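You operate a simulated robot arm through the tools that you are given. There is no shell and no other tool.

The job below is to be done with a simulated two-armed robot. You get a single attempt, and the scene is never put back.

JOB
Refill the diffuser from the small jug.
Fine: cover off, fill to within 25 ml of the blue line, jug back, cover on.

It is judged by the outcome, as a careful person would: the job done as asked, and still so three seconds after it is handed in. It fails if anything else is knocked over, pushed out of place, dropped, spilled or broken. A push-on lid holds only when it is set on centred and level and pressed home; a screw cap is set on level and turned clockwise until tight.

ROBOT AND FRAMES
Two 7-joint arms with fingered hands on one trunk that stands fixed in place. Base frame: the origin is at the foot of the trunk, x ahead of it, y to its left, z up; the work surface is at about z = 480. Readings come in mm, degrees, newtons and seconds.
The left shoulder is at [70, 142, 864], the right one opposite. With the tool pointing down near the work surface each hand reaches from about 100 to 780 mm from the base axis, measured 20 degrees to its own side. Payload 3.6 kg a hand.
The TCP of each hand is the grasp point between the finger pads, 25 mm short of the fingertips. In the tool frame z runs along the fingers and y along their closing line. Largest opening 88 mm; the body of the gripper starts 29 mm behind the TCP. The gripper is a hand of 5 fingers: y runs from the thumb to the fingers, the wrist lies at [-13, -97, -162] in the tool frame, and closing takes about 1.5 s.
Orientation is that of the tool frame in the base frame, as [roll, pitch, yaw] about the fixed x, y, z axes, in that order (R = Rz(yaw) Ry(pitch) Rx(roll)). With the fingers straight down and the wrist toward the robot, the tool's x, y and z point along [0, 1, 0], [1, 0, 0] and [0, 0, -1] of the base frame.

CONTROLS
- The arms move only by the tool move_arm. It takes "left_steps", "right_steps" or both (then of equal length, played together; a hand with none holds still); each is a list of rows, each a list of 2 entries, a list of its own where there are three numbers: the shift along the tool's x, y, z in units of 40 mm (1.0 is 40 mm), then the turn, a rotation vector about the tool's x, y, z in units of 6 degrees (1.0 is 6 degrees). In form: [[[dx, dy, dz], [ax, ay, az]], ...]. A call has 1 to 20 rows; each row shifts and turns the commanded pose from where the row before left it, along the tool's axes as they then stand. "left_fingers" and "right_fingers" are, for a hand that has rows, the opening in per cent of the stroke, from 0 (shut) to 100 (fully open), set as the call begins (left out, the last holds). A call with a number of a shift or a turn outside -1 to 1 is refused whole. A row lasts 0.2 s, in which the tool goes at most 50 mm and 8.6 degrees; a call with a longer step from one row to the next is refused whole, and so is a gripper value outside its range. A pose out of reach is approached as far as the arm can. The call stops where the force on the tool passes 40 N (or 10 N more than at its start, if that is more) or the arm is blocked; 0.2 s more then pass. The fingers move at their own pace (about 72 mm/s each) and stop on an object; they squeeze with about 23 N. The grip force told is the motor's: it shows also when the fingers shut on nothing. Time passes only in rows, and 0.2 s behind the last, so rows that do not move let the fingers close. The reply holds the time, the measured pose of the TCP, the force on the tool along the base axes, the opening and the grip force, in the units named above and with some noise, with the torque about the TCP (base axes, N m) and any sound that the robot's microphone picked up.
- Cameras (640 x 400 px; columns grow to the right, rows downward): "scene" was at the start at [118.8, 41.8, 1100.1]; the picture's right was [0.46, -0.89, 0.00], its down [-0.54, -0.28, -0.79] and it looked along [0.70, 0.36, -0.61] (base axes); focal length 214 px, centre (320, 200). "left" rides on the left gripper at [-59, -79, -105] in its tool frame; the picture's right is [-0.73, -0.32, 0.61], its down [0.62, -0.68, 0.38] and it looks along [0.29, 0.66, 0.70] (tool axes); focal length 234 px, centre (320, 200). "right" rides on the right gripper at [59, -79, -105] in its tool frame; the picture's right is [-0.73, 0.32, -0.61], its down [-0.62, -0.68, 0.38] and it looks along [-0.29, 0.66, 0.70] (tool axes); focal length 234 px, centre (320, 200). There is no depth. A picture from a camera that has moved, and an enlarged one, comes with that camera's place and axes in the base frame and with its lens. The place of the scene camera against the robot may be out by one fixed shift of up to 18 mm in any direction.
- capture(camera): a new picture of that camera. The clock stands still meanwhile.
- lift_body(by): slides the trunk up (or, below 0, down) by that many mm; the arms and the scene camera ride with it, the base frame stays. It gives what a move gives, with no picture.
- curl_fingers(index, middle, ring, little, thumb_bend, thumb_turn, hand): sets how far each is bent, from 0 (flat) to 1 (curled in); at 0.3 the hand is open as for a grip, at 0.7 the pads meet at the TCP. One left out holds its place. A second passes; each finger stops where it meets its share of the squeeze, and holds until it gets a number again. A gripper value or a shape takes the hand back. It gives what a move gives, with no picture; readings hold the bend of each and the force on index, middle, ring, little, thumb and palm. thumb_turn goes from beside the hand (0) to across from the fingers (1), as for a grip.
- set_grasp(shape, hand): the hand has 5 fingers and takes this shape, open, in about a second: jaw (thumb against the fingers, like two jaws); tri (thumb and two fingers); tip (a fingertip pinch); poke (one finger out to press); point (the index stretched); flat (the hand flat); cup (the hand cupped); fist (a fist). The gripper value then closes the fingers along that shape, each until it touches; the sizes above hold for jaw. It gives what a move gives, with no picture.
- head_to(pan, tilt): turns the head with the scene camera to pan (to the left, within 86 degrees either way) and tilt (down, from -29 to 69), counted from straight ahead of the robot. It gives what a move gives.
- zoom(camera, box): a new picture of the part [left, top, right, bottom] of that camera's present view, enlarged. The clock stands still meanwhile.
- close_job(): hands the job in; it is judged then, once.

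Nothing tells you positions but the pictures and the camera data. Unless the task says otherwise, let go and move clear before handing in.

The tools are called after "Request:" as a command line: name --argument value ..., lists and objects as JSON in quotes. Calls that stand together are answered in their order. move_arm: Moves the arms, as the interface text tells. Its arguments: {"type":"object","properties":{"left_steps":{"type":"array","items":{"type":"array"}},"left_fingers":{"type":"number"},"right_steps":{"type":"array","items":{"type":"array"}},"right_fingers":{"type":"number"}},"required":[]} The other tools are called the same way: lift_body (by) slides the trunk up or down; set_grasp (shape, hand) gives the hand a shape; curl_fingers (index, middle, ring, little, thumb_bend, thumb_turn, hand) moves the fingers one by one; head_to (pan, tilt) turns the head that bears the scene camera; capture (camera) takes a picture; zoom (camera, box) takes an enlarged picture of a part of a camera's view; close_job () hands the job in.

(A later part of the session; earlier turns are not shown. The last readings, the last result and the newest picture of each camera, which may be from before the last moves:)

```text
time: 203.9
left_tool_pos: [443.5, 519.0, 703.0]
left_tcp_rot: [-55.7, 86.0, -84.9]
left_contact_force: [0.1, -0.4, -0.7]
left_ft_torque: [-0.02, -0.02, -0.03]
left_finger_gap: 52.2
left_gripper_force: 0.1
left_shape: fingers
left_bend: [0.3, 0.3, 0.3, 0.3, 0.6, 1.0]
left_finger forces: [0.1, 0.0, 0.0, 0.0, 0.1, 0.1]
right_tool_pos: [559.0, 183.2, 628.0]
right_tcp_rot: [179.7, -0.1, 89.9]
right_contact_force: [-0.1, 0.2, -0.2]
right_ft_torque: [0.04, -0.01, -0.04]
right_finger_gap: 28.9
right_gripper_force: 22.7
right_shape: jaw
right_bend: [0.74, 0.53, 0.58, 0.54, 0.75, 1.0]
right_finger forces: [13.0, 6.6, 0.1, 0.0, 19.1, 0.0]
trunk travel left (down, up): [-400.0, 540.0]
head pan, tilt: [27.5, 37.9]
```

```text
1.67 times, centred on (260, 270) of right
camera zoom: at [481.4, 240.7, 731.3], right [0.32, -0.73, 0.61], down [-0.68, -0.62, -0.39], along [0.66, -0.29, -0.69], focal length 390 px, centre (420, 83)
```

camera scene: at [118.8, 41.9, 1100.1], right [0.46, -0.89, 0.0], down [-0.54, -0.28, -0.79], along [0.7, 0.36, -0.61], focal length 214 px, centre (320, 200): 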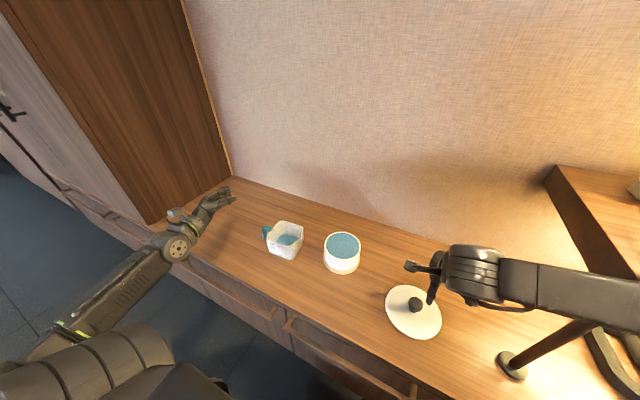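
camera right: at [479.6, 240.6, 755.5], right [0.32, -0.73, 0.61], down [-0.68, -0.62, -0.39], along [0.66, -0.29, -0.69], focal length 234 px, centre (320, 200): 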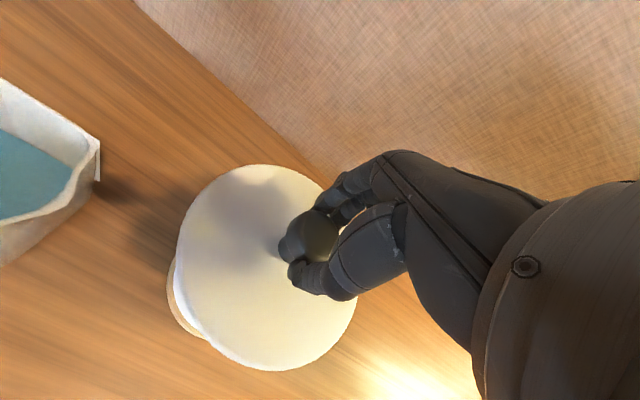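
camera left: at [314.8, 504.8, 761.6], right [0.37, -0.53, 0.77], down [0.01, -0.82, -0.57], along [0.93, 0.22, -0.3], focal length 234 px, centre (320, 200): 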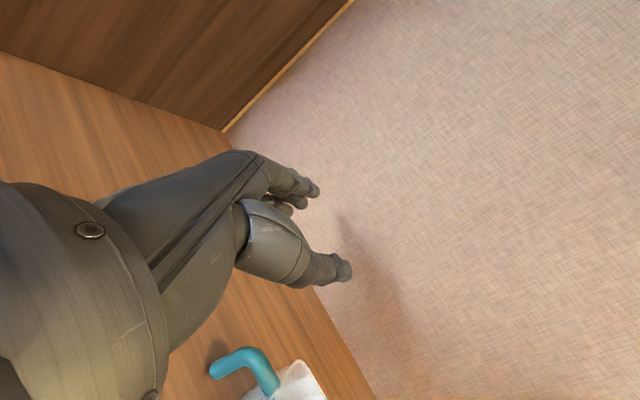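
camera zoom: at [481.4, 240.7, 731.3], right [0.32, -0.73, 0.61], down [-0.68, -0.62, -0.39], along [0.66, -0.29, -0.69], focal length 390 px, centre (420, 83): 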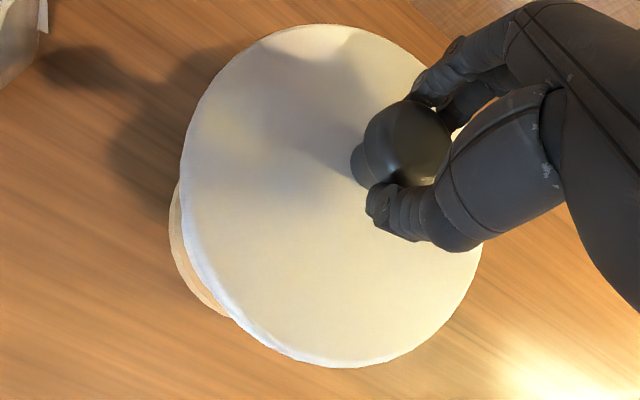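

The centring looks within about 2 mm; I'll shift 2 mm in +y and lower slowly while watching the contact force.

Request:
move_arm --right_steps '[[[0.045, 0, 0.05], [0, 0, 0]], [[0, 0, 0.1], [0, 0, 0]], [[0, 0, 0.1], [0, 0, 0]], [[0, 0, 0], [0, 0, 0]]]'

Request:
zoom --camera "scene" --box '[305, 210, 385, 280]'

Request:
zoom --camera "scene" --box '[325, 245, 361, 269]'

```text
time: 204.9
left_tool_pos: [444.2, 519.0, 703.0]
left_tcp_rot: [-54.4, 86.0, -83.6]
left_contact_force: [-0.2, 0.3, -0.3]
left_ft_torque: [0.0, 0.01, 0.0]
left_finger_gap: 52.4
left_gripper_force: 0.0
left_shape: fingers
left_bend: [0.3, 0.3, 0.3, 0.3, 0.6, 1.0]
left_finger forces: [0.1, 0.1, 0.0, 0.1, 0.0, 0.0]
right_tool_pos: [560.4, 184.9, 617.3]
right_tcp_rot: [179.7, -0.1, 90.0]
right_contact_force: [0.7, 0.3, -0.8]
right_ft_torque: [0.0, 0.0, 0.03]
right_finger_gap: 28.7
right_gripper_force: 22.2
right_shape: jaw
right_bend: [0.74, 0.53, 0.58, 0.54, 0.75, 1.0]
right_finger forces: [13.0, 6.5, 0.0, 0.0, 19.0, 0.1]
trunk travel left (down, up): [-400.0, 540.0]
head pan, tilt: [27.5, 37.9]
```

```text
5.71 times, centred on (345, 245) of scene
camera zoom: at [118.9, 41.9, 1100.1], right [0.46, -0.89, 0.0], down [-0.54, -0.28, -0.79], along [0.7, 0.36, -0.61], focal length 1226 px, centre (177, -57)
```

zoom: 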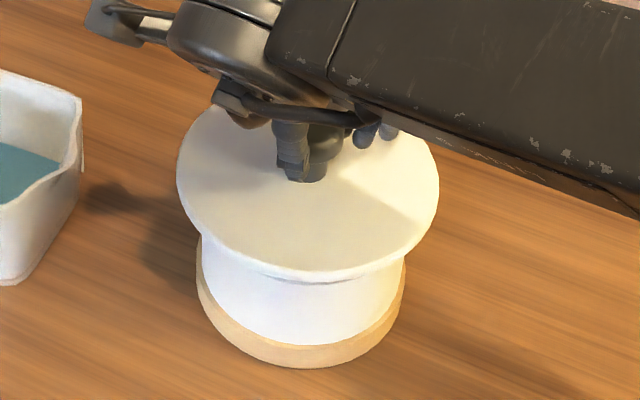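

```text
16.00 times, centred on (343, 257) of scene
camera zoom: at [118.9, 41.9, 1100.1], right [0.46, -0.89, 0.0], down [-0.54, -0.28, -0.79], along [0.7, 0.36, -0.61], focal length 3432 px, centre (-48, -712)
```

zoom: 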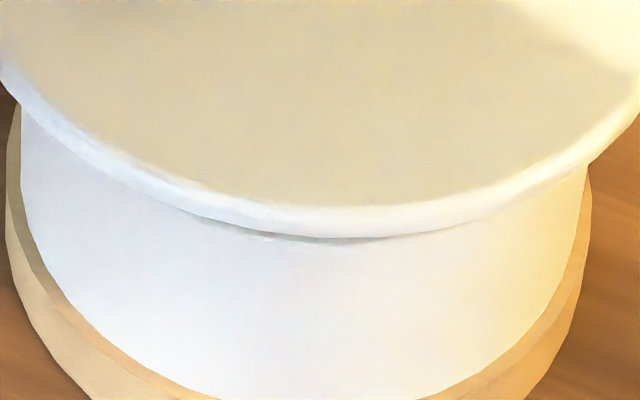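

Request:
move_arm --right_steps '[[[0, -0.02, 0.1], [0, 0, 0]], [[0, 0, 0.08], [0, 0, 0]], [[0, 0, 0], [0, 0, 0]]]'

Request:
zoom --camera "scene" --box '[305, 210, 385, 280]'

Request:
zoom --camera "right" --box '[150, 150, 370, 390]'

```text
time: 205.7
left_tool_pos: [444.3, 518.9, 702.3]
left_tcp_rot: [-54.5, 86.0, -83.6]
left_contact_force: [0.2, 0.4, 0.1]
left_ft_torque: [0.0, 0.01, -0.01]
left_finger_gap: 52.8
left_gripper_force: 0.1
left_shape: fingers
left_bend: [0.3, 0.3, 0.3, 0.3, 0.6, 1.0]
left_finger forces: [0.1, 0.1, 0.0, 0.0, 0.1, 0.0]
right_tool_pos: [559.4, 185.6, 609.4]
right_tcp_rot: [179.7, -0.1, 90.0]
right_contact_force: [0.5, 0.7, -0.8]
right_ft_torque: [0.01, 0.01, -0.04]
right_finger_gap: 28.3
right_gripper_force: 23.0
right_shape: jaw
right_bend: [0.74, 0.53, 0.58, 0.54, 0.75, 1.0]
right_finger forces: [13.2, 6.6, 0.0, 0.1, 19.0, 0.1]
trunk travel left (down, up): [-400.0, 540.0]
head pan, tilt: [27.5, 37.9]
```

```text
5.71 times, centred on (345, 245) of scene
camera zoom: at [118.9, 41.9, 1100.1], right [0.46, -0.89, 0.0], down [-0.54, -0.28, -0.79], along [0.7, 0.36, -0.61], focal length 1226 px, centre (177, -57)
```

zoom: 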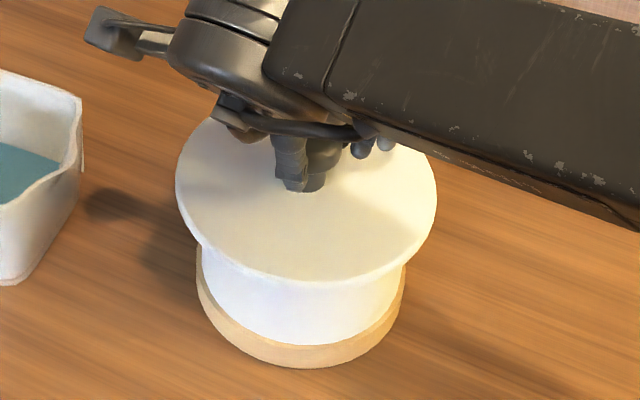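

```text
1.67 times, centred on (260, 270) of right
camera zoom: at [481.0, 242.3, 714.2], right [0.32, -0.73, 0.61], down [-0.68, -0.62, -0.39], along [0.66, -0.29, -0.69], focal length 390 px, centre (420, 83)
```

zoom: 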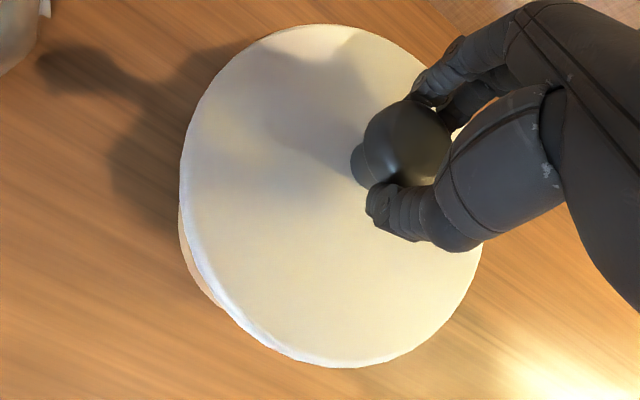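

Request:
move_arm --right_steps '[[[0, 0, 0.08], [0, 0, 0]], [[0, 0, 0], [0, 0, 0]]]'

Request:
move_arm --right_steps '[[[0, 0, 0.08], [0, 0, 0]], [[0, 0, 0], [0, 0, 0]]]'

Request:
zoom --camera "scene" --box '[305, 210, 385, 280]'

```text
time: 206.3
left_tool_pos: [445.0, 518.7, 701.0]
left_tcp_rot: [-55.7, 86.0, -84.9]
left_contact_force: [0.0, -0.1, 0.0]
left_ft_torque: [0.01, 0.01, -0.03]
left_finger_gap: 52.4
left_gripper_force: 0.1
left_shape: fingers
left_bend: [0.3, 0.3, 0.3, 0.3, 0.6, 1.0]
left_finger forces: [0.1, 0.1, 0.0, 0.0, 0.0, 0.0]
right_tool_pos: [559.7, 184.7, 607.4]
right_tcp_rot: [179.7, 0.0, 89.9]
right_contact_force: [0.4, 0.6, -1.0]
right_ft_torque: [0.0, 0.02, 0.01]
right_finger_gap: 28.7
right_gripper_force: 23.3
right_shape: jaw
right_bend: [0.74, 0.53, 0.58, 0.54, 0.75, 1.0]
right_finger forces: [13.1, 6.5, 0.0, 0.0, 19.0, 0.0]
trunk travel left (down, up): [-400.0, 540.0]
head pan, tilt: [27.5, 37.9]
```

```text
time: 206.9
left_tool_pos: [445.8, 518.9, 701.6]
left_tcp_rot: [-56.8, 86.0, -85.9]
left_contact_force: [0.0, 0.4, 0.1]
left_ft_torque: [0.01, 0.01, 0.01]
left_finger_gap: 52.5
left_gripper_force: 0.1
left_shape: fingers
left_bend: [0.3, 0.3, 0.3, 0.3, 0.6, 1.0]
left_finger forces: [0.0, 0.1, 0.0, 0.0, 0.0, 0.0]
right_tool_pos: [559.7, 184.3, 604.6]
right_tcp_rot: [179.7, 0.0, 90.0]
right_contact_force: [0.3, -0.6, -0.8]
right_ft_torque: [0.04, 0.05, 0.0]
right_finger_gap: 28.4
right_gripper_force: 23.1
right_shape: jaw
right_bend: [0.74, 0.53, 0.58, 0.54, 0.75, 1.0]
right_finger forces: [13.1, 6.5, 0.0, 0.0, 19.0, 0.0]
trunk travel left (down, up): [-400.0, 540.0]
head pan, tilt: [27.5, 37.9]
```

```text
5.71 times, centred on (345, 245) of scene
camera zoom: at [118.9, 41.9, 1100.1], right [0.46, -0.89, 0.0], down [-0.54, -0.28, -0.79], along [0.7, 0.36, -0.61], focal length 1226 px, centre (177, -57)
```

zoom: 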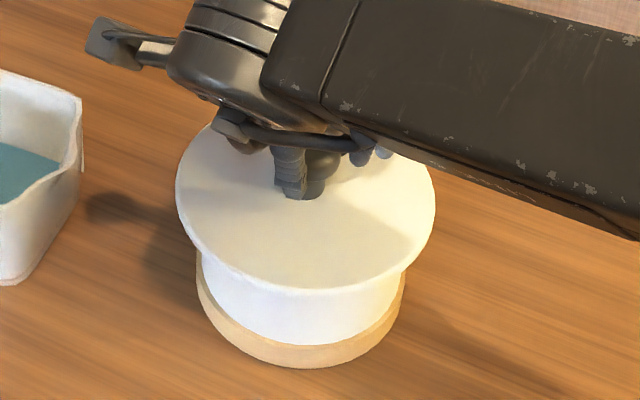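

Request:
move_arm --right_steps '[[[0, 0, 0.08], [0, 0, 0]], [[0, 0, 0], [0, 0, 0]]]'

Request:
move_arm --right_steps '[[[0, 0, 0.08], [0, 0, 0]], [[0, 0, 0], [0, 0, 0]]]'

Request:
zoom --camera "scene" --box '[305, 210, 385, 280]'

Request:
zoom --camera "right" --box '[150, 150, 370, 390]'

```text
time: 207.5
left_tool_pos: [444.6, 519.2, 701.6]
left_tcp_rot: [-56.5, 86.0, -85.6]
left_contact_force: [0.3, 0.5, 0.1]
left_ft_torque: [-0.02, 0.0, -0.01]
left_finger_gap: 52.3
left_gripper_force: 0.1
left_shape: fingers
left_bend: [0.3, 0.3, 0.3, 0.3, 0.6, 1.0]
left_finger forces: [0.1, 0.1, 0.1, 0.0, 0.0, 0.0]
right_tool_pos: [559.9, 185.2, 602.1]
right_tcp_rot: [179.6, -0.1, 89.9]
right_contact_force: [-0.4, -0.1, 3.2]
right_ft_torque: [0.0, -0.12, -0.02]
right_finger_gap: 28.7
right_gripper_force: 23.2
right_shape: jaw
right_bend: [0.74, 0.53, 0.58, 0.54, 0.75, 1.0]
right_finger forces: [13.3, 6.8, 0.1, 0.0, 19.2, 0.0]
trunk travel left (down, up): [-400.0, 540.0]
head pan, tilt: [27.5, 37.9]
```

```text
time: 208.1
left_tool_pos: [444.6, 519.1, 702.8]
left_tcp_rot: [-57.6, 86.0, -86.8]
left_contact_force: [-0.1, -0.5, -0.3]
left_ft_torque: [0.0, -0.01, -0.05]
left_finger_gap: 52.5
left_gripper_force: 0.1
left_shape: fingers
left_bend: [0.3, 0.3, 0.3, 0.3, 0.6, 1.0]
left_finger forces: [0.1, 0.0, 0.1, 0.0, 0.1, 0.0]
right_tool_pos: [559.4, 185.4, 596.5]
right_tcp_rot: [179.8, -0.1, 90.0]
right_contact_force: [-1.6, -0.7, 0.8]
right_ft_torque: [0.01, 0.05, -0.01]
right_finger_gap: 28.3
right_gripper_force: 22.8
right_shape: jaw
right_bend: [0.74, 0.55, 0.58, 0.54, 0.76, 1.0]
right_finger forces: [10.4, 5.0, 0.0, 0.0, 16.0, 0.0]
trunk travel left (down, up): [-400.0, 540.0]
head pan, tilt: [27.5, 37.9]
```

```text
5.71 times, centred on (345, 245) of scene
camera zoom: at [118.9, 41.8, 1099.9], right [0.46, -0.89, 0.0], down [-0.54, -0.28, -0.79], along [0.7, 0.36, -0.61], focal length 1226 px, centre (177, -57)
```

zoom: 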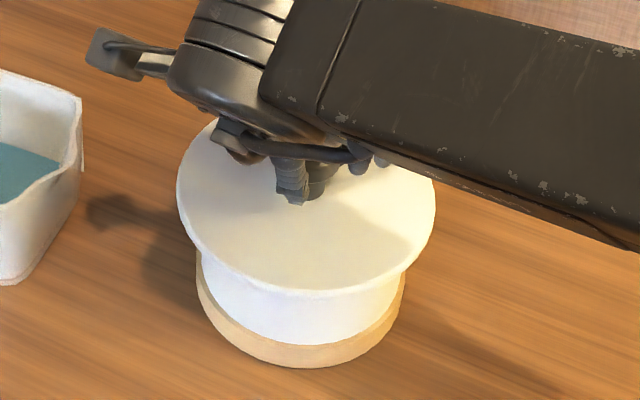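

```text
1.67 times, centred on (260, 270) of right
camera zoom: at [481.3, 242.5, 701.0], right [0.32, -0.73, 0.61], down [-0.68, -0.62, -0.39], along [0.66, -0.29, -0.69], focal length 390 px, centre (420, 83)
```

zoom: 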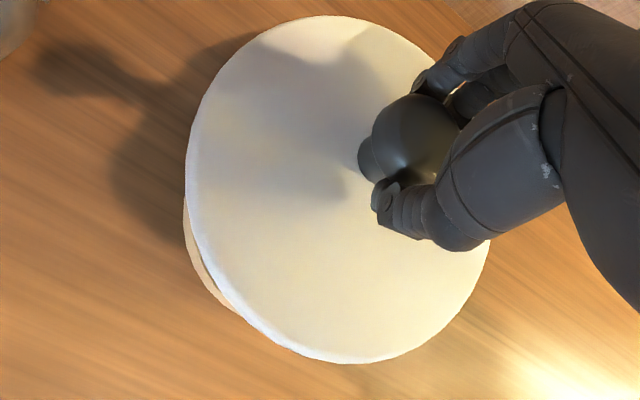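

The cover has touched down (contact at z≈602, then the knob slid a little in the fingers). I'll compare with the very first view to see whether it's fully seated.

Request:
zoom --camera "scene" --box '[240, 190, 400, 290]'

Request:
zoom --camera "scene" --box '[325, 245, 361, 269]'

```text
4.00 times, centred on (320, 240) of scene
camera zoom: at [118.9, 41.8, 1099.9], right [0.46, -0.89, 0.0], down [-0.54, -0.28, -0.79], along [0.7, 0.36, -0.61], focal length 858 px, centre (320, 40)
```

zoom: 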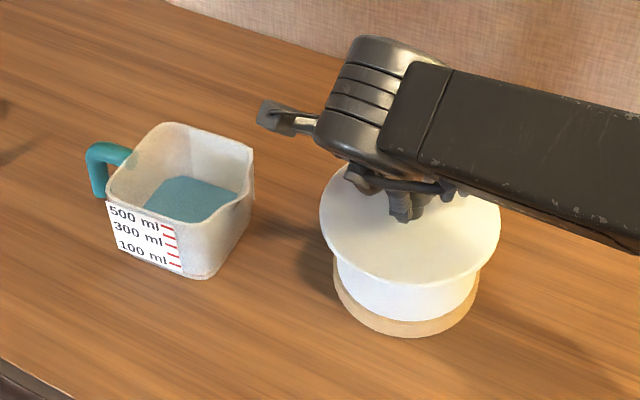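

```text
16.00 times, centred on (343, 257) of scene
camera zoom: at [118.9, 41.8, 1099.9], right [0.46, -0.89, 0.0], down [-0.54, -0.28, -0.79], along [0.7, 0.36, -0.61], focal length 3432 px, centre (-48, -712)
```

zoom: 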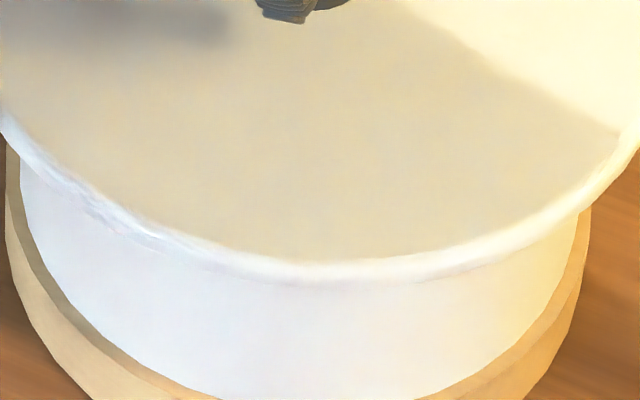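

It appears seated (edges line up with the first view within a couple of millimetres). I'll release the knob, rise, and inspect.

Request:
move_arm --right_steps '[[[0, 0, -0.05], [0, 0, 0]], [[0, 0, 0], [0, 0, 0]], [[0, 0, 0], [0, 0, 0]], [[0, 0, 0], [0, 0, 0]], [[0, 0, 0], [0, 0, 0]]]' --right_fingers 100

Request:
move_arm --right_steps '[[[0, 0, -0.4], [0, 0, 0]], [[0, 0, -0.8], [0, 0, 0]], [[0, 0, -0.9], [0, 0, 0]], [[0, 0, -0.9], [0, 0, 0]], [[0, 0, 0], [0, 0, 0]]]'

Request:
capture --camera "right"

Request:
zoom --camera "scene" --box '[305, 210, 385, 280]'

Request:
zoom --camera "scene" --box '[240, 190, 400, 290]'

```text
time: 209.3
left_tool_pos: [445.3, 518.6, 702.8]
left_tcp_rot: [-55.6, 86.0, -84.7]
left_contact_force: [0.0, -0.3, -0.3]
left_ft_torque: [-0.04, -0.02, 0.02]
left_finger_gap: 52.3
left_gripper_force: 0.0
left_shape: fingers
left_bend: [0.3, 0.3, 0.3, 0.3, 0.6, 1.0]
left_finger forces: [0.0, 0.0, 0.0, 0.1, 0.0, 0.0]
right_tool_pos: [559.7, 186.0, 599.9]
right_tcp_rot: [179.6, -0.1, 90.1]
right_contact_force: [0.4, 0.4, 0.1]
right_ft_torque: [0.0, -0.01, 0.03]
right_finger_gap: 87.6
right_gripper_force: 0.1
right_shape: jaw
right_bend: [0.3, 0.3, 0.3, 0.3, 0.3, 0.98]
right_finger forces: [0.0, 0.1, 0.0, 0.0, 0.0, 0.0]
trunk travel left (down, up): [-400.0, 540.0]
head pan, tilt: [27.5, 37.9]
```

```text
time: 210.5
left_tool_pos: [444.4, 518.6, 702.1]
left_tcp_rot: [-56.8, 86.1, -85.9]
left_contact_force: [-0.3, -0.1, 0.0]
left_ft_torque: [0.01, 0.0, 0.03]
left_finger_gap: 52.5
left_gripper_force: 0.1
left_shape: fingers
left_bend: [0.3, 0.3, 0.3, 0.3, 0.6, 1.0]
left_finger forces: [0.0, 0.1, 0.0, 0.1, 0.0, 0.0]
right_tool_pos: [560.3, 186.3, 719.7]
right_tcp_rot: [179.7, -0.1, 90.0]
right_contact_force: [0.0, 0.3, 0.4]
right_ft_torque: [0.0, 0.01, 0.02]
right_finger_gap: 87.7
right_gripper_force: 0.0
right_shape: jaw
right_bend: [0.3, 0.3, 0.3, 0.3, 0.3, 0.98]
right_finger forces: [0.0, 0.1, 0.0, 0.0, 0.0, 0.0]
trunk travel left (down, up): [-400.0, 540.0]
head pan, tilt: [27.5, 37.9]
```

```text
taken
camera right: at [481.0, 243.0, 824.0], right [0.32, -0.73, 0.61], down [-0.68, -0.62, -0.39], along [0.66, -0.29, -0.69], focal length 234 px, centre (320, 200)
```

right: 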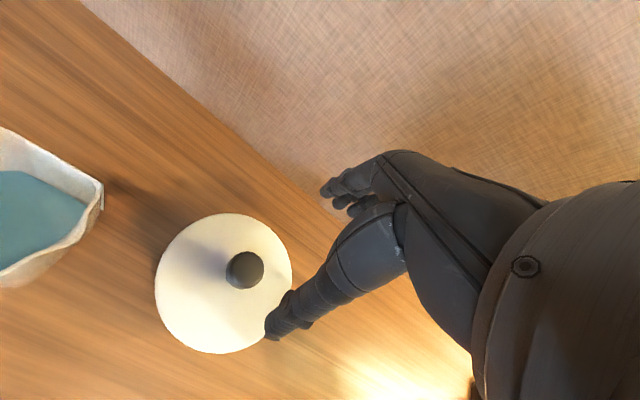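

```text
5.71 times, centred on (345, 245) of scene
camera zoom: at [119.0, 41.9, 1100.0], right [0.46, -0.89, 0.0], down [-0.54, -0.28, -0.79], along [0.7, 0.36, -0.61], focal length 1226 px, centre (177, -57)
```

zoom: 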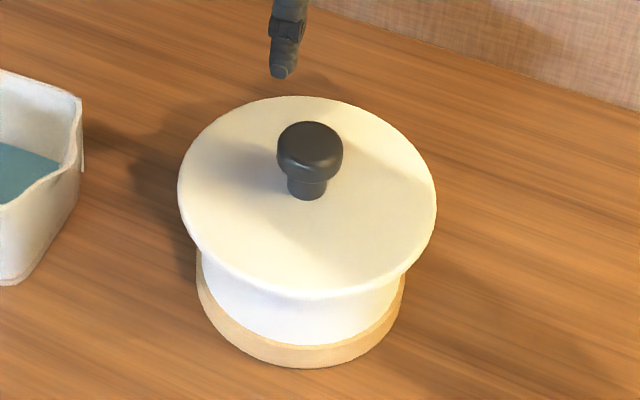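

```text
4.00 times, centred on (320, 240) of scene
camera zoom: at [119.0, 41.9, 1100.0], right [0.46, -0.89, 0.0], down [-0.54, -0.28, -0.79], along [0.7, 0.36, -0.61], focal length 858 px, centre (320, 40)
```

zoom: 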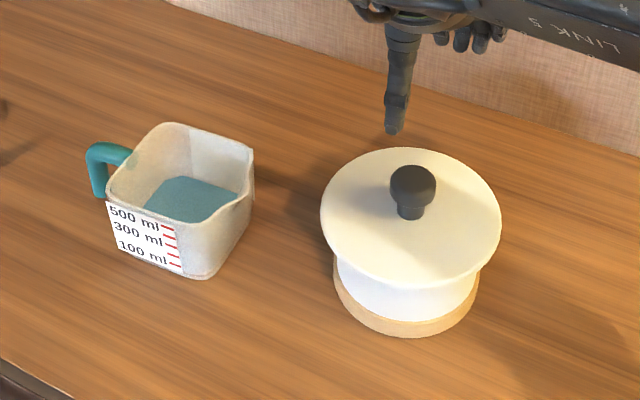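

The cover's edge seems about 5 mm higher than at the start, so it probably needs pressing home. First I'll use the left-hand camera for a low side view.

Request:
move_arm --left_steps '[[[0, 0, 0], [0.9, 0, 0]], [[0, 0, 0], [0.9, 0, 0]], [[0, 0, 0], [0.9, 0, 0]], [[0, 0, 0], [0.9, 0, 0]], [[0, 0, 0], [0.9, 0, 0]], [[0, 0, 0], [0.9, 0, 0]], [[0, 0, 0], [0.9, 0, 0]], [[0, 0, 0], [0.9, 0, 0]], [[0, 0, 0], [0.9, 0, 0]], [[0, 0, 0], [0.9, 0, 0]], [[0, 0, 0], [0.9, 0, 0]], [[0, 0, 0], [0, 0, 0]]]'

Request:
capture --camera "left"

```text
time: 213.1
left_tool_pos: [429.9, 487.7, 726.0]
left_tcp_rot: [2.6, 86.1, -85.8]
left_contact_force: [-0.7, -0.2, -0.4]
left_ft_torque: [0.02, 0.02, 0.04]
left_finger_gap: 52.7
left_gripper_force: 0.1
left_shape: fingers
left_bend: [0.3, 0.3, 0.3, 0.3, 0.6, 1.0]
left_finger forces: [0.1, 0.1, 0.0, 0.0, 0.1, 0.1]
left hand out of reach, approached as far as the arm can: row 10, 11
right_tool_pos: [560.1, 185.3, 720.0]
right_tcp_rot: [179.7, -0.1, 90.0]
right_contact_force: [0.4, 0.2, -0.1]
right_ft_torque: [-0.01, 0.02, -0.03]
right_finger_gap: 87.7
right_gripper_force: 0.0
right_shape: jaw
right_bend: [0.3, 0.3, 0.3, 0.3, 0.3, 0.98]
right_finger forces: [0.0, 0.1, 0.0, 0.0, 0.0, 0.0]
trunk travel left (down, up): [-400.0, 540.0]
head pan, tilt: [27.5, 37.9]
```

```text
taken
camera left: at [347.4, 593.7, 776.8], right [-0.31, -0.56, 0.76], down [-0.67, -0.44, -0.6], along [0.68, -0.7, -0.24], focal length 234 px, centre (320, 200)
```

left: 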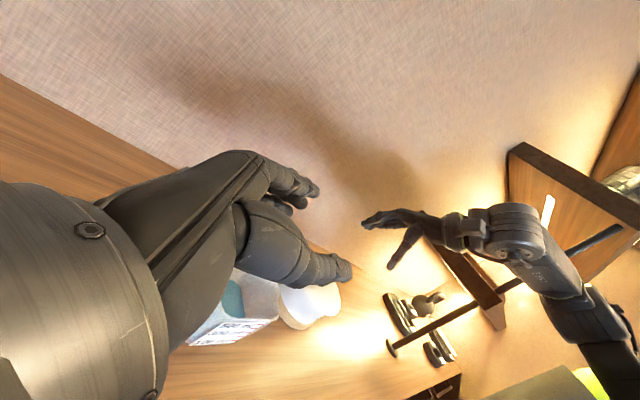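

Request:
set_grasp --hand "left" --shape "fist"

Request:
zoom --camera "left" --box '[260, 260, 360, 340]'

Request:
zoom --camera "left" --box '[280, 280, 350, 330]'

```text
time: 214.0
left_tool_pos: [428.8, 487.8, 725.2]
left_tcp_rot: [2.5, 86.1, -85.9]
left_contact_force: [-0.1, -0.1, -0.8]
left_ft_torque: [-0.01, -0.01, 0.02]
left_finger_gap: 0.0
left_gripper_force: 0.1
left_shape: fist
left_bend: [1.0, 1.0, 1.0, 1.0, 0.86, 0.85]
left_finger forces: [0.0, 0.0, 0.0, 0.0, 0.0, 0.1]
right_tool_pos: [560.0, 186.4, 719.2]
right_tcp_rot: [179.7, 0.0, 90.0]
right_contact_force: [0.2, 0.3, -0.9]
right_ft_torque: [-0.02, -0.01, -0.02]
right_finger_gap: 87.4
right_gripper_force: 0.1
right_shape: jaw
right_bend: [0.3, 0.3, 0.3, 0.3, 0.3, 0.98]
right_finger forces: [0.1, 0.1, 0.1, 0.0, 0.0, 0.0]
trunk travel left (down, up): [-400.0, 540.0]
head pan, tilt: [27.5, 37.9]
```

```text
5.00 times, centred on (310, 300) of left
camera zoom: at [347.3, 593.7, 776.8], right [-0.31, -0.57, 0.76], down [-0.67, -0.44, -0.6], along [0.68, -0.69, -0.24], focal length 1171 px, centre (370, -300)
```

zoom: 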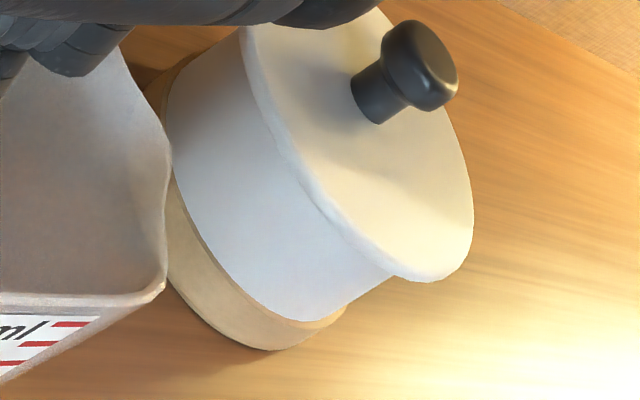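

```text
8.00 times, centred on (315, 305) of left
camera zoom: at [347.3, 593.7, 776.8], right [-0.31, -0.57, 0.76], down [-0.67, -0.44, -0.6], along [0.68, -0.69, -0.24], focal length 1873 px, centre (360, -640)
```

zoom: 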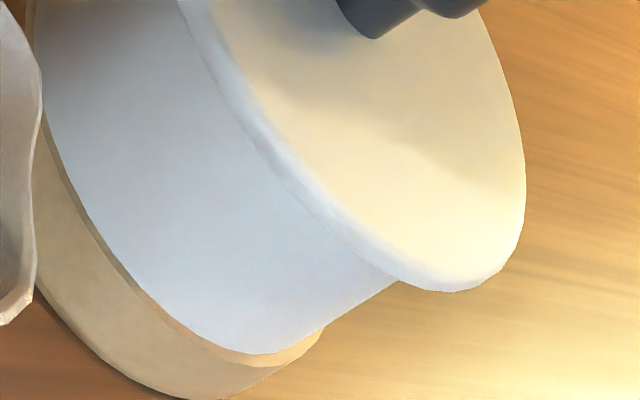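

All three views say the cover sits about 5 mm high, so it needs pressing home. I'll make a fist with the right hand and press straight down on the knob, gently and in small steps.

Request:
set_grasp --hand "right" --shape "fist"

Request:
move_arm --right_steps '[[[-0.02, 0.02, 0.7], [0, 0, 0]], [[0, 0, 0.7], [0, 0, 0]], [[0, 0, 0.7], [0, 0, 0]], [[0, 0, 0.3], [0, 0, 0]], [[0, 0, 0], [0, 0, 0]]]'

Request:
zoom --camera "left" --box '[260, 240, 380, 340]'

Request:
zoom --camera "scene" --box '[305, 200, 385, 280]'

```text
time: 214.9
left_tool_pos: [429.4, 487.3, 725.4]
left_tcp_rot: [4.9, 86.1, -83.6]
left_contact_force: [-0.1, 0.4, 1.8]
left_ft_torque: [0.02, 0.01, -0.01]
left_finger_gap: 0.0
left_gripper_force: 0.1
left_shape: fist
left_bend: [1.0, 1.0, 1.0, 1.0, 0.86, 0.85]
left_finger forces: [0.0, 0.0, 0.0, 0.0, 0.0, 0.0]
right_tool_pos: [559.2, 185.8, 719.8]
right_tcp_rot: [179.7, -0.1, 90.0]
right_contact_force: [-0.4, 0.3, -0.4]
right_ft_torque: [0.0, 0.02, 0.0]
right_finger_gap: 0.1
right_gripper_force: 0.1
right_shape: fist
right_bend: [1.0, 1.0, 1.0, 1.0, 0.86, 0.85]
right_finger forces: [0.0, 0.0, 0.0, 0.0, 0.1, 0.0]
trunk travel left (down, up): [-400.0, 540.0]
head pan, tilt: [27.5, 37.9]
```

```text
time: 216.1
left_tool_pos: [427.9, 487.2, 725.2]
left_tcp_rot: [1.6, 86.2, -86.9]
left_contact_force: [-1.3, -0.6, 0.2]
left_ft_torque: [0.01, -0.02, 0.01]
left_finger_gap: 0.1
left_gripper_force: 0.0
left_shape: fist
left_bend: [1.0, 1.0, 1.0, 1.0, 0.86, 0.85]
left_finger forces: [0.0, 0.0, 0.0, 0.0, 0.0, 0.1]
right_tool_pos: [560.8, 185.0, 624.2]
right_tcp_rot: [179.7, -0.1, 90.0]
right_contact_force: [0.3, -0.1, 0.1]
right_ft_torque: [0.01, -0.03, -0.02]
right_finger_gap: 0.4
right_gripper_force: 0.0
right_shape: fist
right_bend: [1.0, 1.0, 1.0, 1.0, 0.86, 0.85]
right_finger forces: [0.0, 0.1, 0.0, 0.0, 0.0, 0.0]
trunk travel left (down, up): [-400.0, 540.0]
head pan, tilt: [27.5, 37.9]
```

```text
4.00 times, centred on (320, 290) of left
camera zoom: at [347.3, 593.7, 776.8], right [-0.31, -0.57, 0.76], down [-0.67, -0.44, -0.6], along [0.68, -0.69, -0.24], focal length 937 px, centre (320, -160)
```

zoom: 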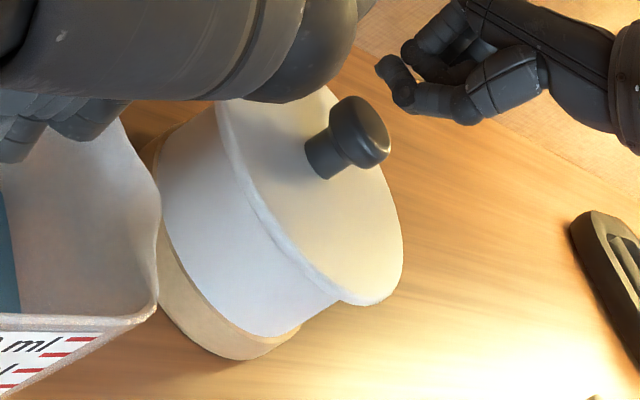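

```text
5.00 times, centred on (345, 240) of scene
camera zoom: at [118.8, 41.9, 1100.1], right [0.46, -0.89, 0.0], down [-0.54, -0.28, -0.79], along [0.7, 0.36, -0.61], focal length 1072 px, centre (195, 0)
```

zoom: 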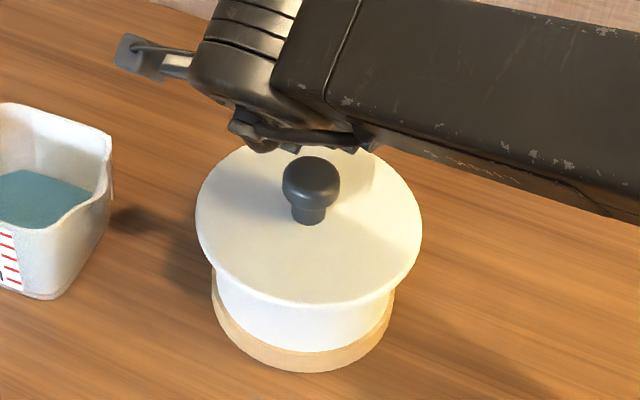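

Request:
move_arm --right_steps '[[[0, 0, 0.2], [0, 0, 0]], [[0, 0, 0.12], [0, 0, 0]], [[0, 0, 0], [0, 0, 0]]]'

Request:
move_arm --right_steps '[[[0, 0, 0.05], [0, 0, 0]], [[0, 0, 0.05], [0, 0, 0]], [[0, 0, 0], [0, 0, 0]]]'

Request:
zoom --camera "left" --box '[260, 240, 380, 340]'

```text
time: 216.9
left_tool_pos: [429.5, 487.9, 725.1]
left_tcp_rot: [3.6, 86.0, -84.7]
left_contact_force: [1.2, -0.7, 0.0]
left_ft_torque: [0.02, 0.02, -0.03]
left_finger_gap: 0.0
left_gripper_force: 0.1
left_shape: fist
left_bend: [1.0, 1.0, 1.0, 1.0, 0.86, 0.85]
left_finger forces: [0.0, 0.1, 0.1, 0.1, 0.1, 0.0]
right_tool_pos: [559.6, 184.4, 611.4]
right_tcp_rot: [179.7, -0.1, 89.9]
right_contact_force: [-0.1, 0.7, 0.0]
right_ft_torque: [0.02, 0.01, -0.06]
right_finger_gap: 0.0
right_gripper_force: 0.2
right_shape: fist
right_bend: [1.0, 1.0, 1.0, 1.0, 0.86, 0.85]
right_finger forces: [0.0, 0.1, 0.0, 0.0, 0.1, 0.0]
trunk travel left (down, up): [-400.0, 540.0]
head pan, tilt: [27.5, 37.9]
```

```text
time: 217.7
left_tool_pos: [428.3, 487.4, 724.5]
left_tcp_rot: [3.1, 86.1, -85.4]
left_contact_force: [1.1, 0.4, 0.2]
left_ft_torque: [0.06, 0.0, -0.01]
left_finger_gap: 0.3
left_gripper_force: 0.0
left_shape: fist
left_bend: [1.0, 1.0, 1.0, 1.0, 0.86, 0.85]
left_finger forces: [0.0, 0.0, 0.0, 0.1, 0.0, 0.0]
right_tool_pos: [560.2, 184.3, 608.0]
right_tcp_rot: [179.7, 0.0, 90.1]
right_contact_force: [-0.1, -0.7, -0.7]
right_ft_torque: [0.01, -0.01, -0.03]
right_finger_gap: 0.1
right_gripper_force: 0.1
right_shape: fist
right_bend: [1.0, 1.0, 1.0, 1.0, 0.86, 0.85]
right_finger forces: [0.0, 0.1, 0.0, 0.1, 0.1, 0.1]
trunk travel left (down, up): [-400.0, 540.0]
head pan, tilt: [27.5, 37.9]
```

```text
4.00 times, centred on (320, 290) of left
camera zoom: at [347.3, 593.7, 776.8], right [-0.31, -0.57, 0.76], down [-0.67, -0.44, -0.6], along [0.68, -0.69, -0.24], focal length 937 px, centre (320, -160)
```

zoom: 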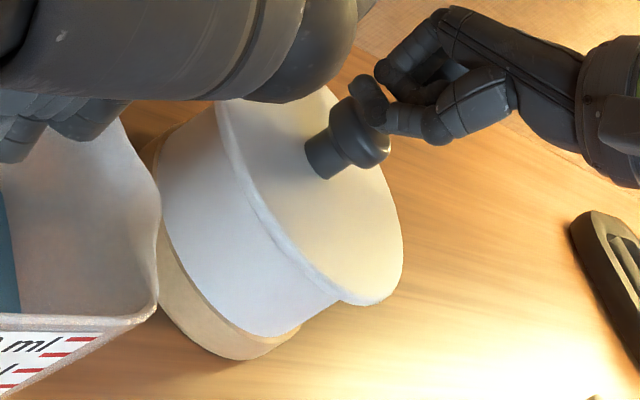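

Request:
move_arm --right_steps '[[[0, 0, 0.05], [0, 0, 0]], [[0, 0, 0.05], [0, 0, 0]], [[0, 0, 0], [0, 0, 0]]]'

Request:
move_arm --right_steps '[[[0, 0, 0.05], [0, 0, 0]], [[0, 0, 0.05], [0, 0, 0]], [[0, 0, 0], [0, 0, 0]]]'

Request:
zoom --camera "left" --box '[260, 240, 380, 340]'

```text
time: 218.5
left_tool_pos: [428.5, 487.7, 725.6]
left_tcp_rot: [2.8, 86.0, -85.5]
left_contact_force: [-0.1, -0.2, 0.3]
left_ft_torque: [0.01, 0.0, -0.01]
left_finger_gap: 0.0
left_gripper_force: 0.1
left_shape: fist
left_bend: [1.0, 1.0, 1.0, 1.0, 0.86, 0.85]
left_finger forces: [0.0, 0.0, 0.0, 0.0, 0.1, 0.1]
right_tool_pos: [560.6, 184.7, 603.3]
right_tcp_rot: [179.8, -0.1, 90.1]
right_contact_force: [-1.1, 1.0, 3.5]
right_ft_torque: [0.04, -0.01, 0.02]
right_finger_gap: 0.1
right_gripper_force: 0.0
right_shape: fist
right_bend: [1.0, 1.0, 1.0, 1.0, 0.87, 0.85]
right_finger forces: [0.1, 0.0, 0.1, 0.0, 3.3, 0.0]
trunk travel left (down, up): [-400.0, 540.0]
head pan, tilt: [27.5, 37.9]
```

```text
time: 219.3
left_tool_pos: [428.5, 486.9, 725.8]
left_tcp_rot: [3.6, 86.1, -84.8]
left_contact_force: [0.4, -0.1, 0.2]
left_ft_torque: [-0.01, 0.01, 0.01]
left_finger_gap: 0.0
left_gripper_force: 0.0
left_shape: fist
left_bend: [1.0, 1.0, 1.0, 1.0, 0.86, 0.85]
left_finger forces: [0.1, 0.0, 0.0, 0.1, 0.1, 0.1]
right_tool_pos: [560.6, 183.8, 601.2]
right_tcp_rot: [179.4, -0.1, 90.1]
right_contact_force: [-2.2, -0.1, 13.8]
right_ft_torque: [0.22, -0.06, 0.04]
right_finger_gap: 80.2
right_gripper_force: 0.1
right_shape: fist
right_bend: [1.0, 1.0, 1.0, 1.0, 0.9, 0.85]
right_finger forces: [0.0, 0.0, 0.0, 0.0, 15.8, 0.1]
trunk travel left (down, up): [-400.0, 540.0]
head pan, tilt: [27.5, 37.9]
```

```text
4.00 times, centred on (320, 290) of left
camera zoom: at [345.9, 593.2, 778.0], right [-0.31, -0.57, 0.76], down [-0.67, -0.44, -0.6], along [0.68, -0.69, -0.24], focal length 937 px, centre (320, -160)
```

zoom: 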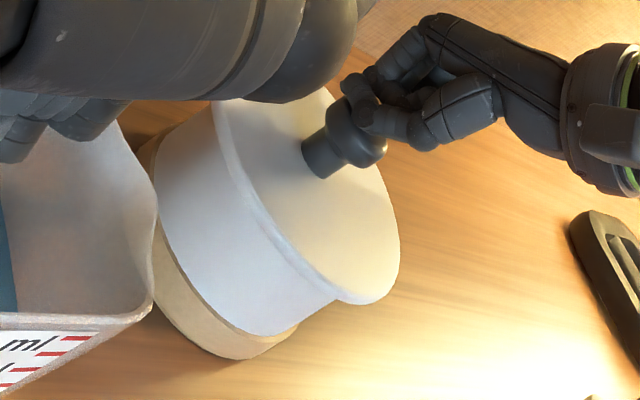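

Request:
move_arm --right_steps '[[[0, 0, 0.05], [0, 0, 0]], [[0, 0, 0], [0, 0, 0]]]'

Request:
move_arm --right_steps '[[[0, 0, 0.05], [0, 0, 0]], [[0, 0, 0], [0, 0, 0]]]'

Request:
zoom --camera "left" --box '[260, 240, 380, 340]'

Request:
zoom --camera "scene" --box '[305, 210, 385, 280]'

```text
time: 219.9
left_tool_pos: [427.5, 486.7, 727.8]
left_tcp_rot: [4.8, 86.1, -83.7]
left_contact_force: [0.3, 0.1, -0.3]
left_ft_torque: [0.0, -0.02, 0.0]
left_finger_gap: 0.0
left_gripper_force: 0.1
left_shape: fist
left_bend: [1.0, 1.0, 1.0, 1.0, 0.86, 0.85]
left_finger forces: [0.0, 0.1, 0.0, 0.0, 0.0, 0.0]
right_tool_pos: [559.1, 183.7, 600.5]
right_tcp_rot: [179.4, -0.2, 89.9]
right_contact_force: [-4.8, -1.4, 24.2]
right_ft_torque: [0.4, -0.07, 0.07]
right_finger_gap: 80.4
right_gripper_force: 0.0
right_shape: fist
right_bend: [1.0, 1.0, 1.0, 1.0, 0.93, 0.84]
right_finger forces: [0.1, 0.0, 0.0, 0.1, 27.3, 0.0]
trunk travel left (down, up): [-400.0, 540.0]
head pan, tilt: [27.5, 37.9]
```

```text
time: 220.5
left_tool_pos: [425.8, 485.9, 728.7]
left_tcp_rot: [8.8, 86.2, -79.7]
left_contact_force: [0.3, -0.2, 0.9]
left_ft_torque: [0.01, 0.01, -0.02]
left_finger_gap: 0.0
left_gripper_force: 0.0
left_shape: fist
left_bend: [1.0, 1.0, 1.0, 1.0, 0.86, 0.85]
left_finger forces: [0.1, 0.0, 0.0, 0.0, 0.0, 0.0]
right_tool_pos: [558.3, 183.7, 598.5]
right_tcp_rot: [179.3, -0.2, 90.0]
right_contact_force: [-7.0, -3.3, 37.2]
right_ft_torque: [0.57, -0.04, 0.11]
right_finger_gap: 80.7
right_gripper_force: 0.1
right_shape: fist
right_bend: [1.0, 1.0, 1.0, 1.0, 0.95, 0.84]
right_finger forces: [0.1, 0.1, 0.1, 0.0, 40.6, 0.0]
trunk travel left (down, up): [-400.0, 540.0]
head pan, tilt: [27.5, 37.9]
```

```text
4.00 times, centred on (320, 290) of left
camera zoom: at [343.7, 592.3, 780.0], right [-0.31, -0.57, 0.76], down [-0.66, -0.44, -0.6], along [0.68, -0.69, -0.24], focal length 937 px, centre (320, -160)
```

zoom: 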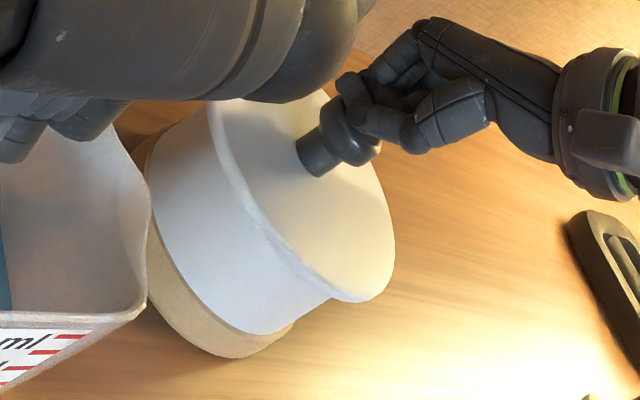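

```text
5.71 times, centred on (345, 245) of scene
camera zoom: at [113.4, 40.0, 1101.0], right [0.46, -0.89, 0.0], down [-0.54, -0.28, -0.79], along [0.7, 0.37, -0.61], focal length 1226 px, centre (177, -57)
```

zoom: 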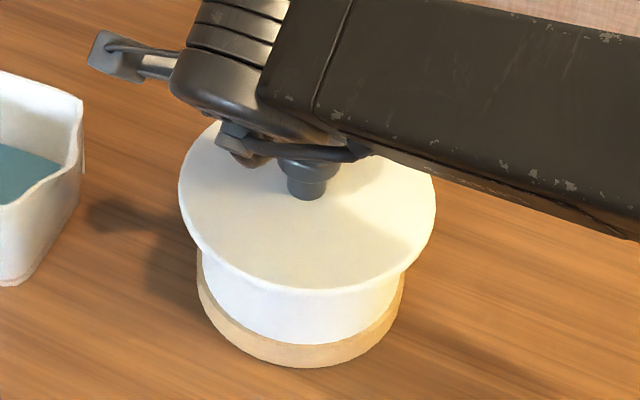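

It holds firm at 37 N without moving further, so it may simply be fully seated. I'll lift off and repeat exactly the first overhead view of the cover to compare sizes.

Request:
move_arm --right_steps '[[[0, 0, -0.1], [0, 0, 0]], [[0, 0, -0.3], [0, 0, 0]], [[0, 0, -0.7], [0, 0, 0]], [[0, 0, -0.7], [0, 0, 0]], [[0, 0, -0.5], [0, 0, 0]], [[0, 0, 0], [0, 0, 0]]]'

Request:
set_grasp --hand "right" --shape "jaw"

```text
time: 221.9
left_tool_pos: [428.9, 487.9, 724.7]
left_tcp_rot: [3.7, 86.1, -84.6]
left_contact_force: [0.4, 0.1, 0.0]
left_ft_torque: [-0.01, 0.01, 0.0]
left_finger_gap: 0.1
left_gripper_force: 0.1
left_shape: fist
left_bend: [1.0, 1.0, 1.0, 1.0, 0.86, 0.85]
left_finger forces: [0.1, 0.0, 0.1, 0.0, 0.0, 0.0]
right_tool_pos: [561.2, 183.7, 686.5]
right_tcp_rot: [179.7, -0.1, 90.0]
right_contact_force: [1.0, -0.6, -0.7]
right_ft_torque: [0.01, 0.05, 0.05]
right_finger_gap: 0.1
right_gripper_force: 0.1
right_shape: fist
right_bend: [1.0, 1.0, 1.0, 1.0, 0.86, 0.85]
right_finger forces: [0.1, 0.0, 0.0, 0.1, 0.1, 0.1]
trunk travel left (down, up): [-400.0, 540.0]
head pan, tilt: [27.5, 37.9]
```

```text
time: 222.8
left_tool_pos: [428.2, 487.2, 725.2]
left_tcp_rot: [4.1, 86.1, -84.2]
left_contact_force: [-0.4, 0.6, 0.3]
left_ft_torque: [0.02, -0.01, -0.05]
left_finger_gap: 0.2
left_gripper_force: 0.1
left_shape: fist
left_bend: [1.0, 1.0, 1.0, 1.0, 0.86, 0.85]
left_finger forces: [0.0, 0.0, 0.0, 0.0, 0.1, 0.1]
right_tool_pos: [560.3, 183.6, 686.6]
right_tcp_rot: [179.6, 0.0, 90.0]
right_contact_force: [-0.2, -1.1, -1.0]
right_ft_torque: [0.01, 0.02, -0.01]
right_finger_gap: 87.7
right_gripper_force: 0.0
right_shape: jaw
right_bend: [0.3, 0.3, 0.3, 0.3, 0.3, 0.97]
right_finger forces: [0.0, 0.0, 0.0, 0.0, 0.0, 0.0]
trunk travel left (down, up): [-400.0, 540.0]
head pan, tilt: [27.5, 37.9]
```

Request:
move_arm --right_steps '[[[-0.03, 0.08, -0.13], [0, 0, 0]], [[0, 0, 0], [0, 0, 0]], [[0, 0, 0], [0, 0, 0]]]'

Request:
zoom --camera "right" --box '[140, 195, 320, 375]'

Request:
zoom --camera "scene" --box '[240, 190, 400, 290]'

Request:
zoom --camera "scene" --box '[300, 200, 380, 280]'

```text
time: 223.6
left_tool_pos: [429.5, 487.8, 725.3]
left_tcp_rot: [2.6, 86.2, -85.8]
left_contact_force: [0.4, 0.0, -0.2]
left_ft_torque: [-0.03, 0.01, -0.02]
left_finger_gap: 0.0
left_gripper_force: 0.0
left_shape: fist
left_bend: [1.0, 1.0, 1.0, 1.0, 0.86, 0.85]
left_finger forces: [0.0, 0.1, 0.0, 0.0, 0.0, 0.0]
right_tool_pos: [563.5, 183.3, 691.5]
right_tcp_rot: [179.7, -0.1, 90.1]
right_contact_force: [0.0, -0.8, -0.7]
right_ft_torque: [0.01, 0.03, 0.02]
right_finger_gap: 87.9
right_gripper_force: 0.0
right_shape: jaw
right_bend: [0.3, 0.3, 0.3, 0.3, 0.3, 0.97]
right_finger forces: [0.1, 0.1, 0.0, 0.0, 0.0, 0.0]
trunk travel left (down, up): [-400.0, 540.0]
head pan, tilt: [27.5, 37.9]
```

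```text
2.22 times, centred on (230, 285) of right
camera zoom: at [484.6, 240.3, 795.6], right [0.32, -0.73, 0.61], down [-0.68, -0.62, -0.39], along [0.66, -0.29, -0.69], focal length 520 px, centre (520, 11)
```

zoom: 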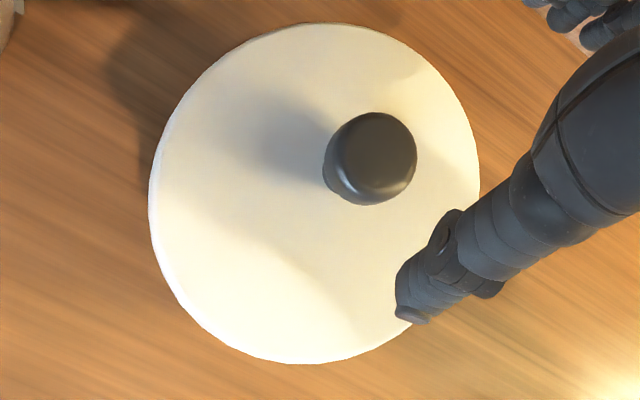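

```text
4.00 times, centred on (320, 240) of scene
camera zoom: at [118.9, 41.9, 1100.1], right [0.46, -0.89, 0.0], down [-0.54, -0.28, -0.79], along [0.7, 0.36, -0.61], focal length 858 px, centre (320, 40)
```

zoom: 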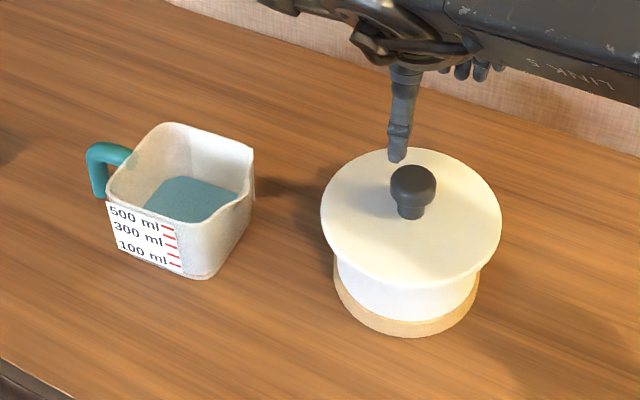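

```text
5.00 times, centred on (340, 240) of scene
camera zoom: at [118.9, 41.9, 1100.1], right [0.46, -0.89, 0.0], down [-0.54, -0.28, -0.79], along [0.7, 0.36, -0.61], focal length 1072 px, centre (220, 0)
```

zoom: 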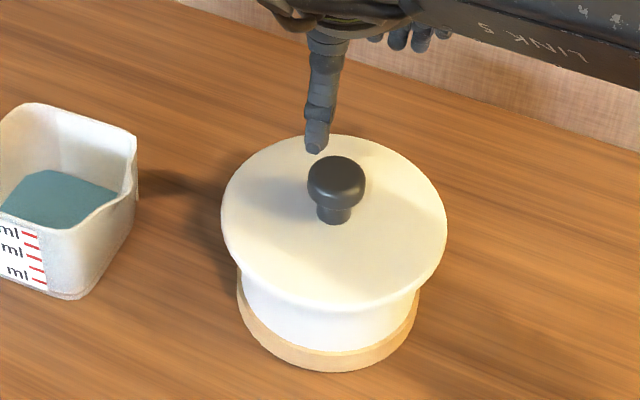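

The cover is exactly as low as at the start (it is home), but pressing slid it about 3 mm toward +x. I'll close gently around the knob at the right place so the jaws re-centre it, then release.

Request:
move_arm --right_steps '[[[0.012, -0.08, 0.6], [0, 0, 0]], [[0, 0, 0.7], [0, 0, 0]], [[0, 0, 0.6], [0, 0, 0]], [[0, 0, 0.4], [0, 0, 0]], [[0, 0, 0], [0, 0, 0]]]'

Request:
capture --camera "right"

```text
time: 224.8
left_tool_pos: [428.3, 488.5, 724.4]
left_tcp_rot: [3.0, 86.1, -85.4]
left_contact_force: [-0.2, 0.1, 0.0]
left_ft_torque: [-0.02, 0.02, -0.03]
left_finger_gap: 0.0
left_gripper_force: 0.1
left_shape: fist
left_bend: [1.0, 1.0, 1.0, 1.0, 0.86, 0.85]
left_finger forces: [0.1, 0.0, 0.0, 0.0, 0.0, 0.0]
right_tool_pos: [561.2, 183.7, 599.8]
right_tcp_rot: [179.7, -0.1, 90.1]
right_contact_force: [-0.2, 0.1, -0.6]
right_ft_torque: [0.01, -0.02, 0.01]
right_finger_gap: 87.9
right_gripper_force: 0.1
right_shape: jaw
right_bend: [0.3, 0.3, 0.3, 0.3, 0.3, 0.97]
right_finger forces: [0.1, 0.0, 0.1, 0.0, 0.0, 0.0]
trunk travel left (down, up): [-400.0, 540.0]
head pan, tilt: [27.5, 37.9]
```

```text
taken
camera right: at [481.8, 241.5, 703.2], right [0.32, -0.73, 0.61], down [-0.68, -0.62, -0.39], along [0.66, -0.29, -0.69], focal length 234 px, centre (320, 200)
```

right: 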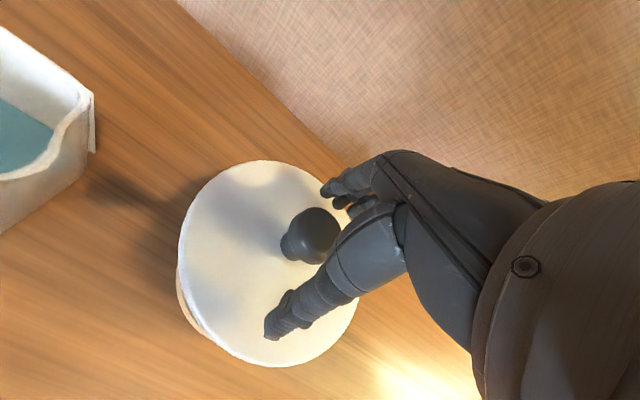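

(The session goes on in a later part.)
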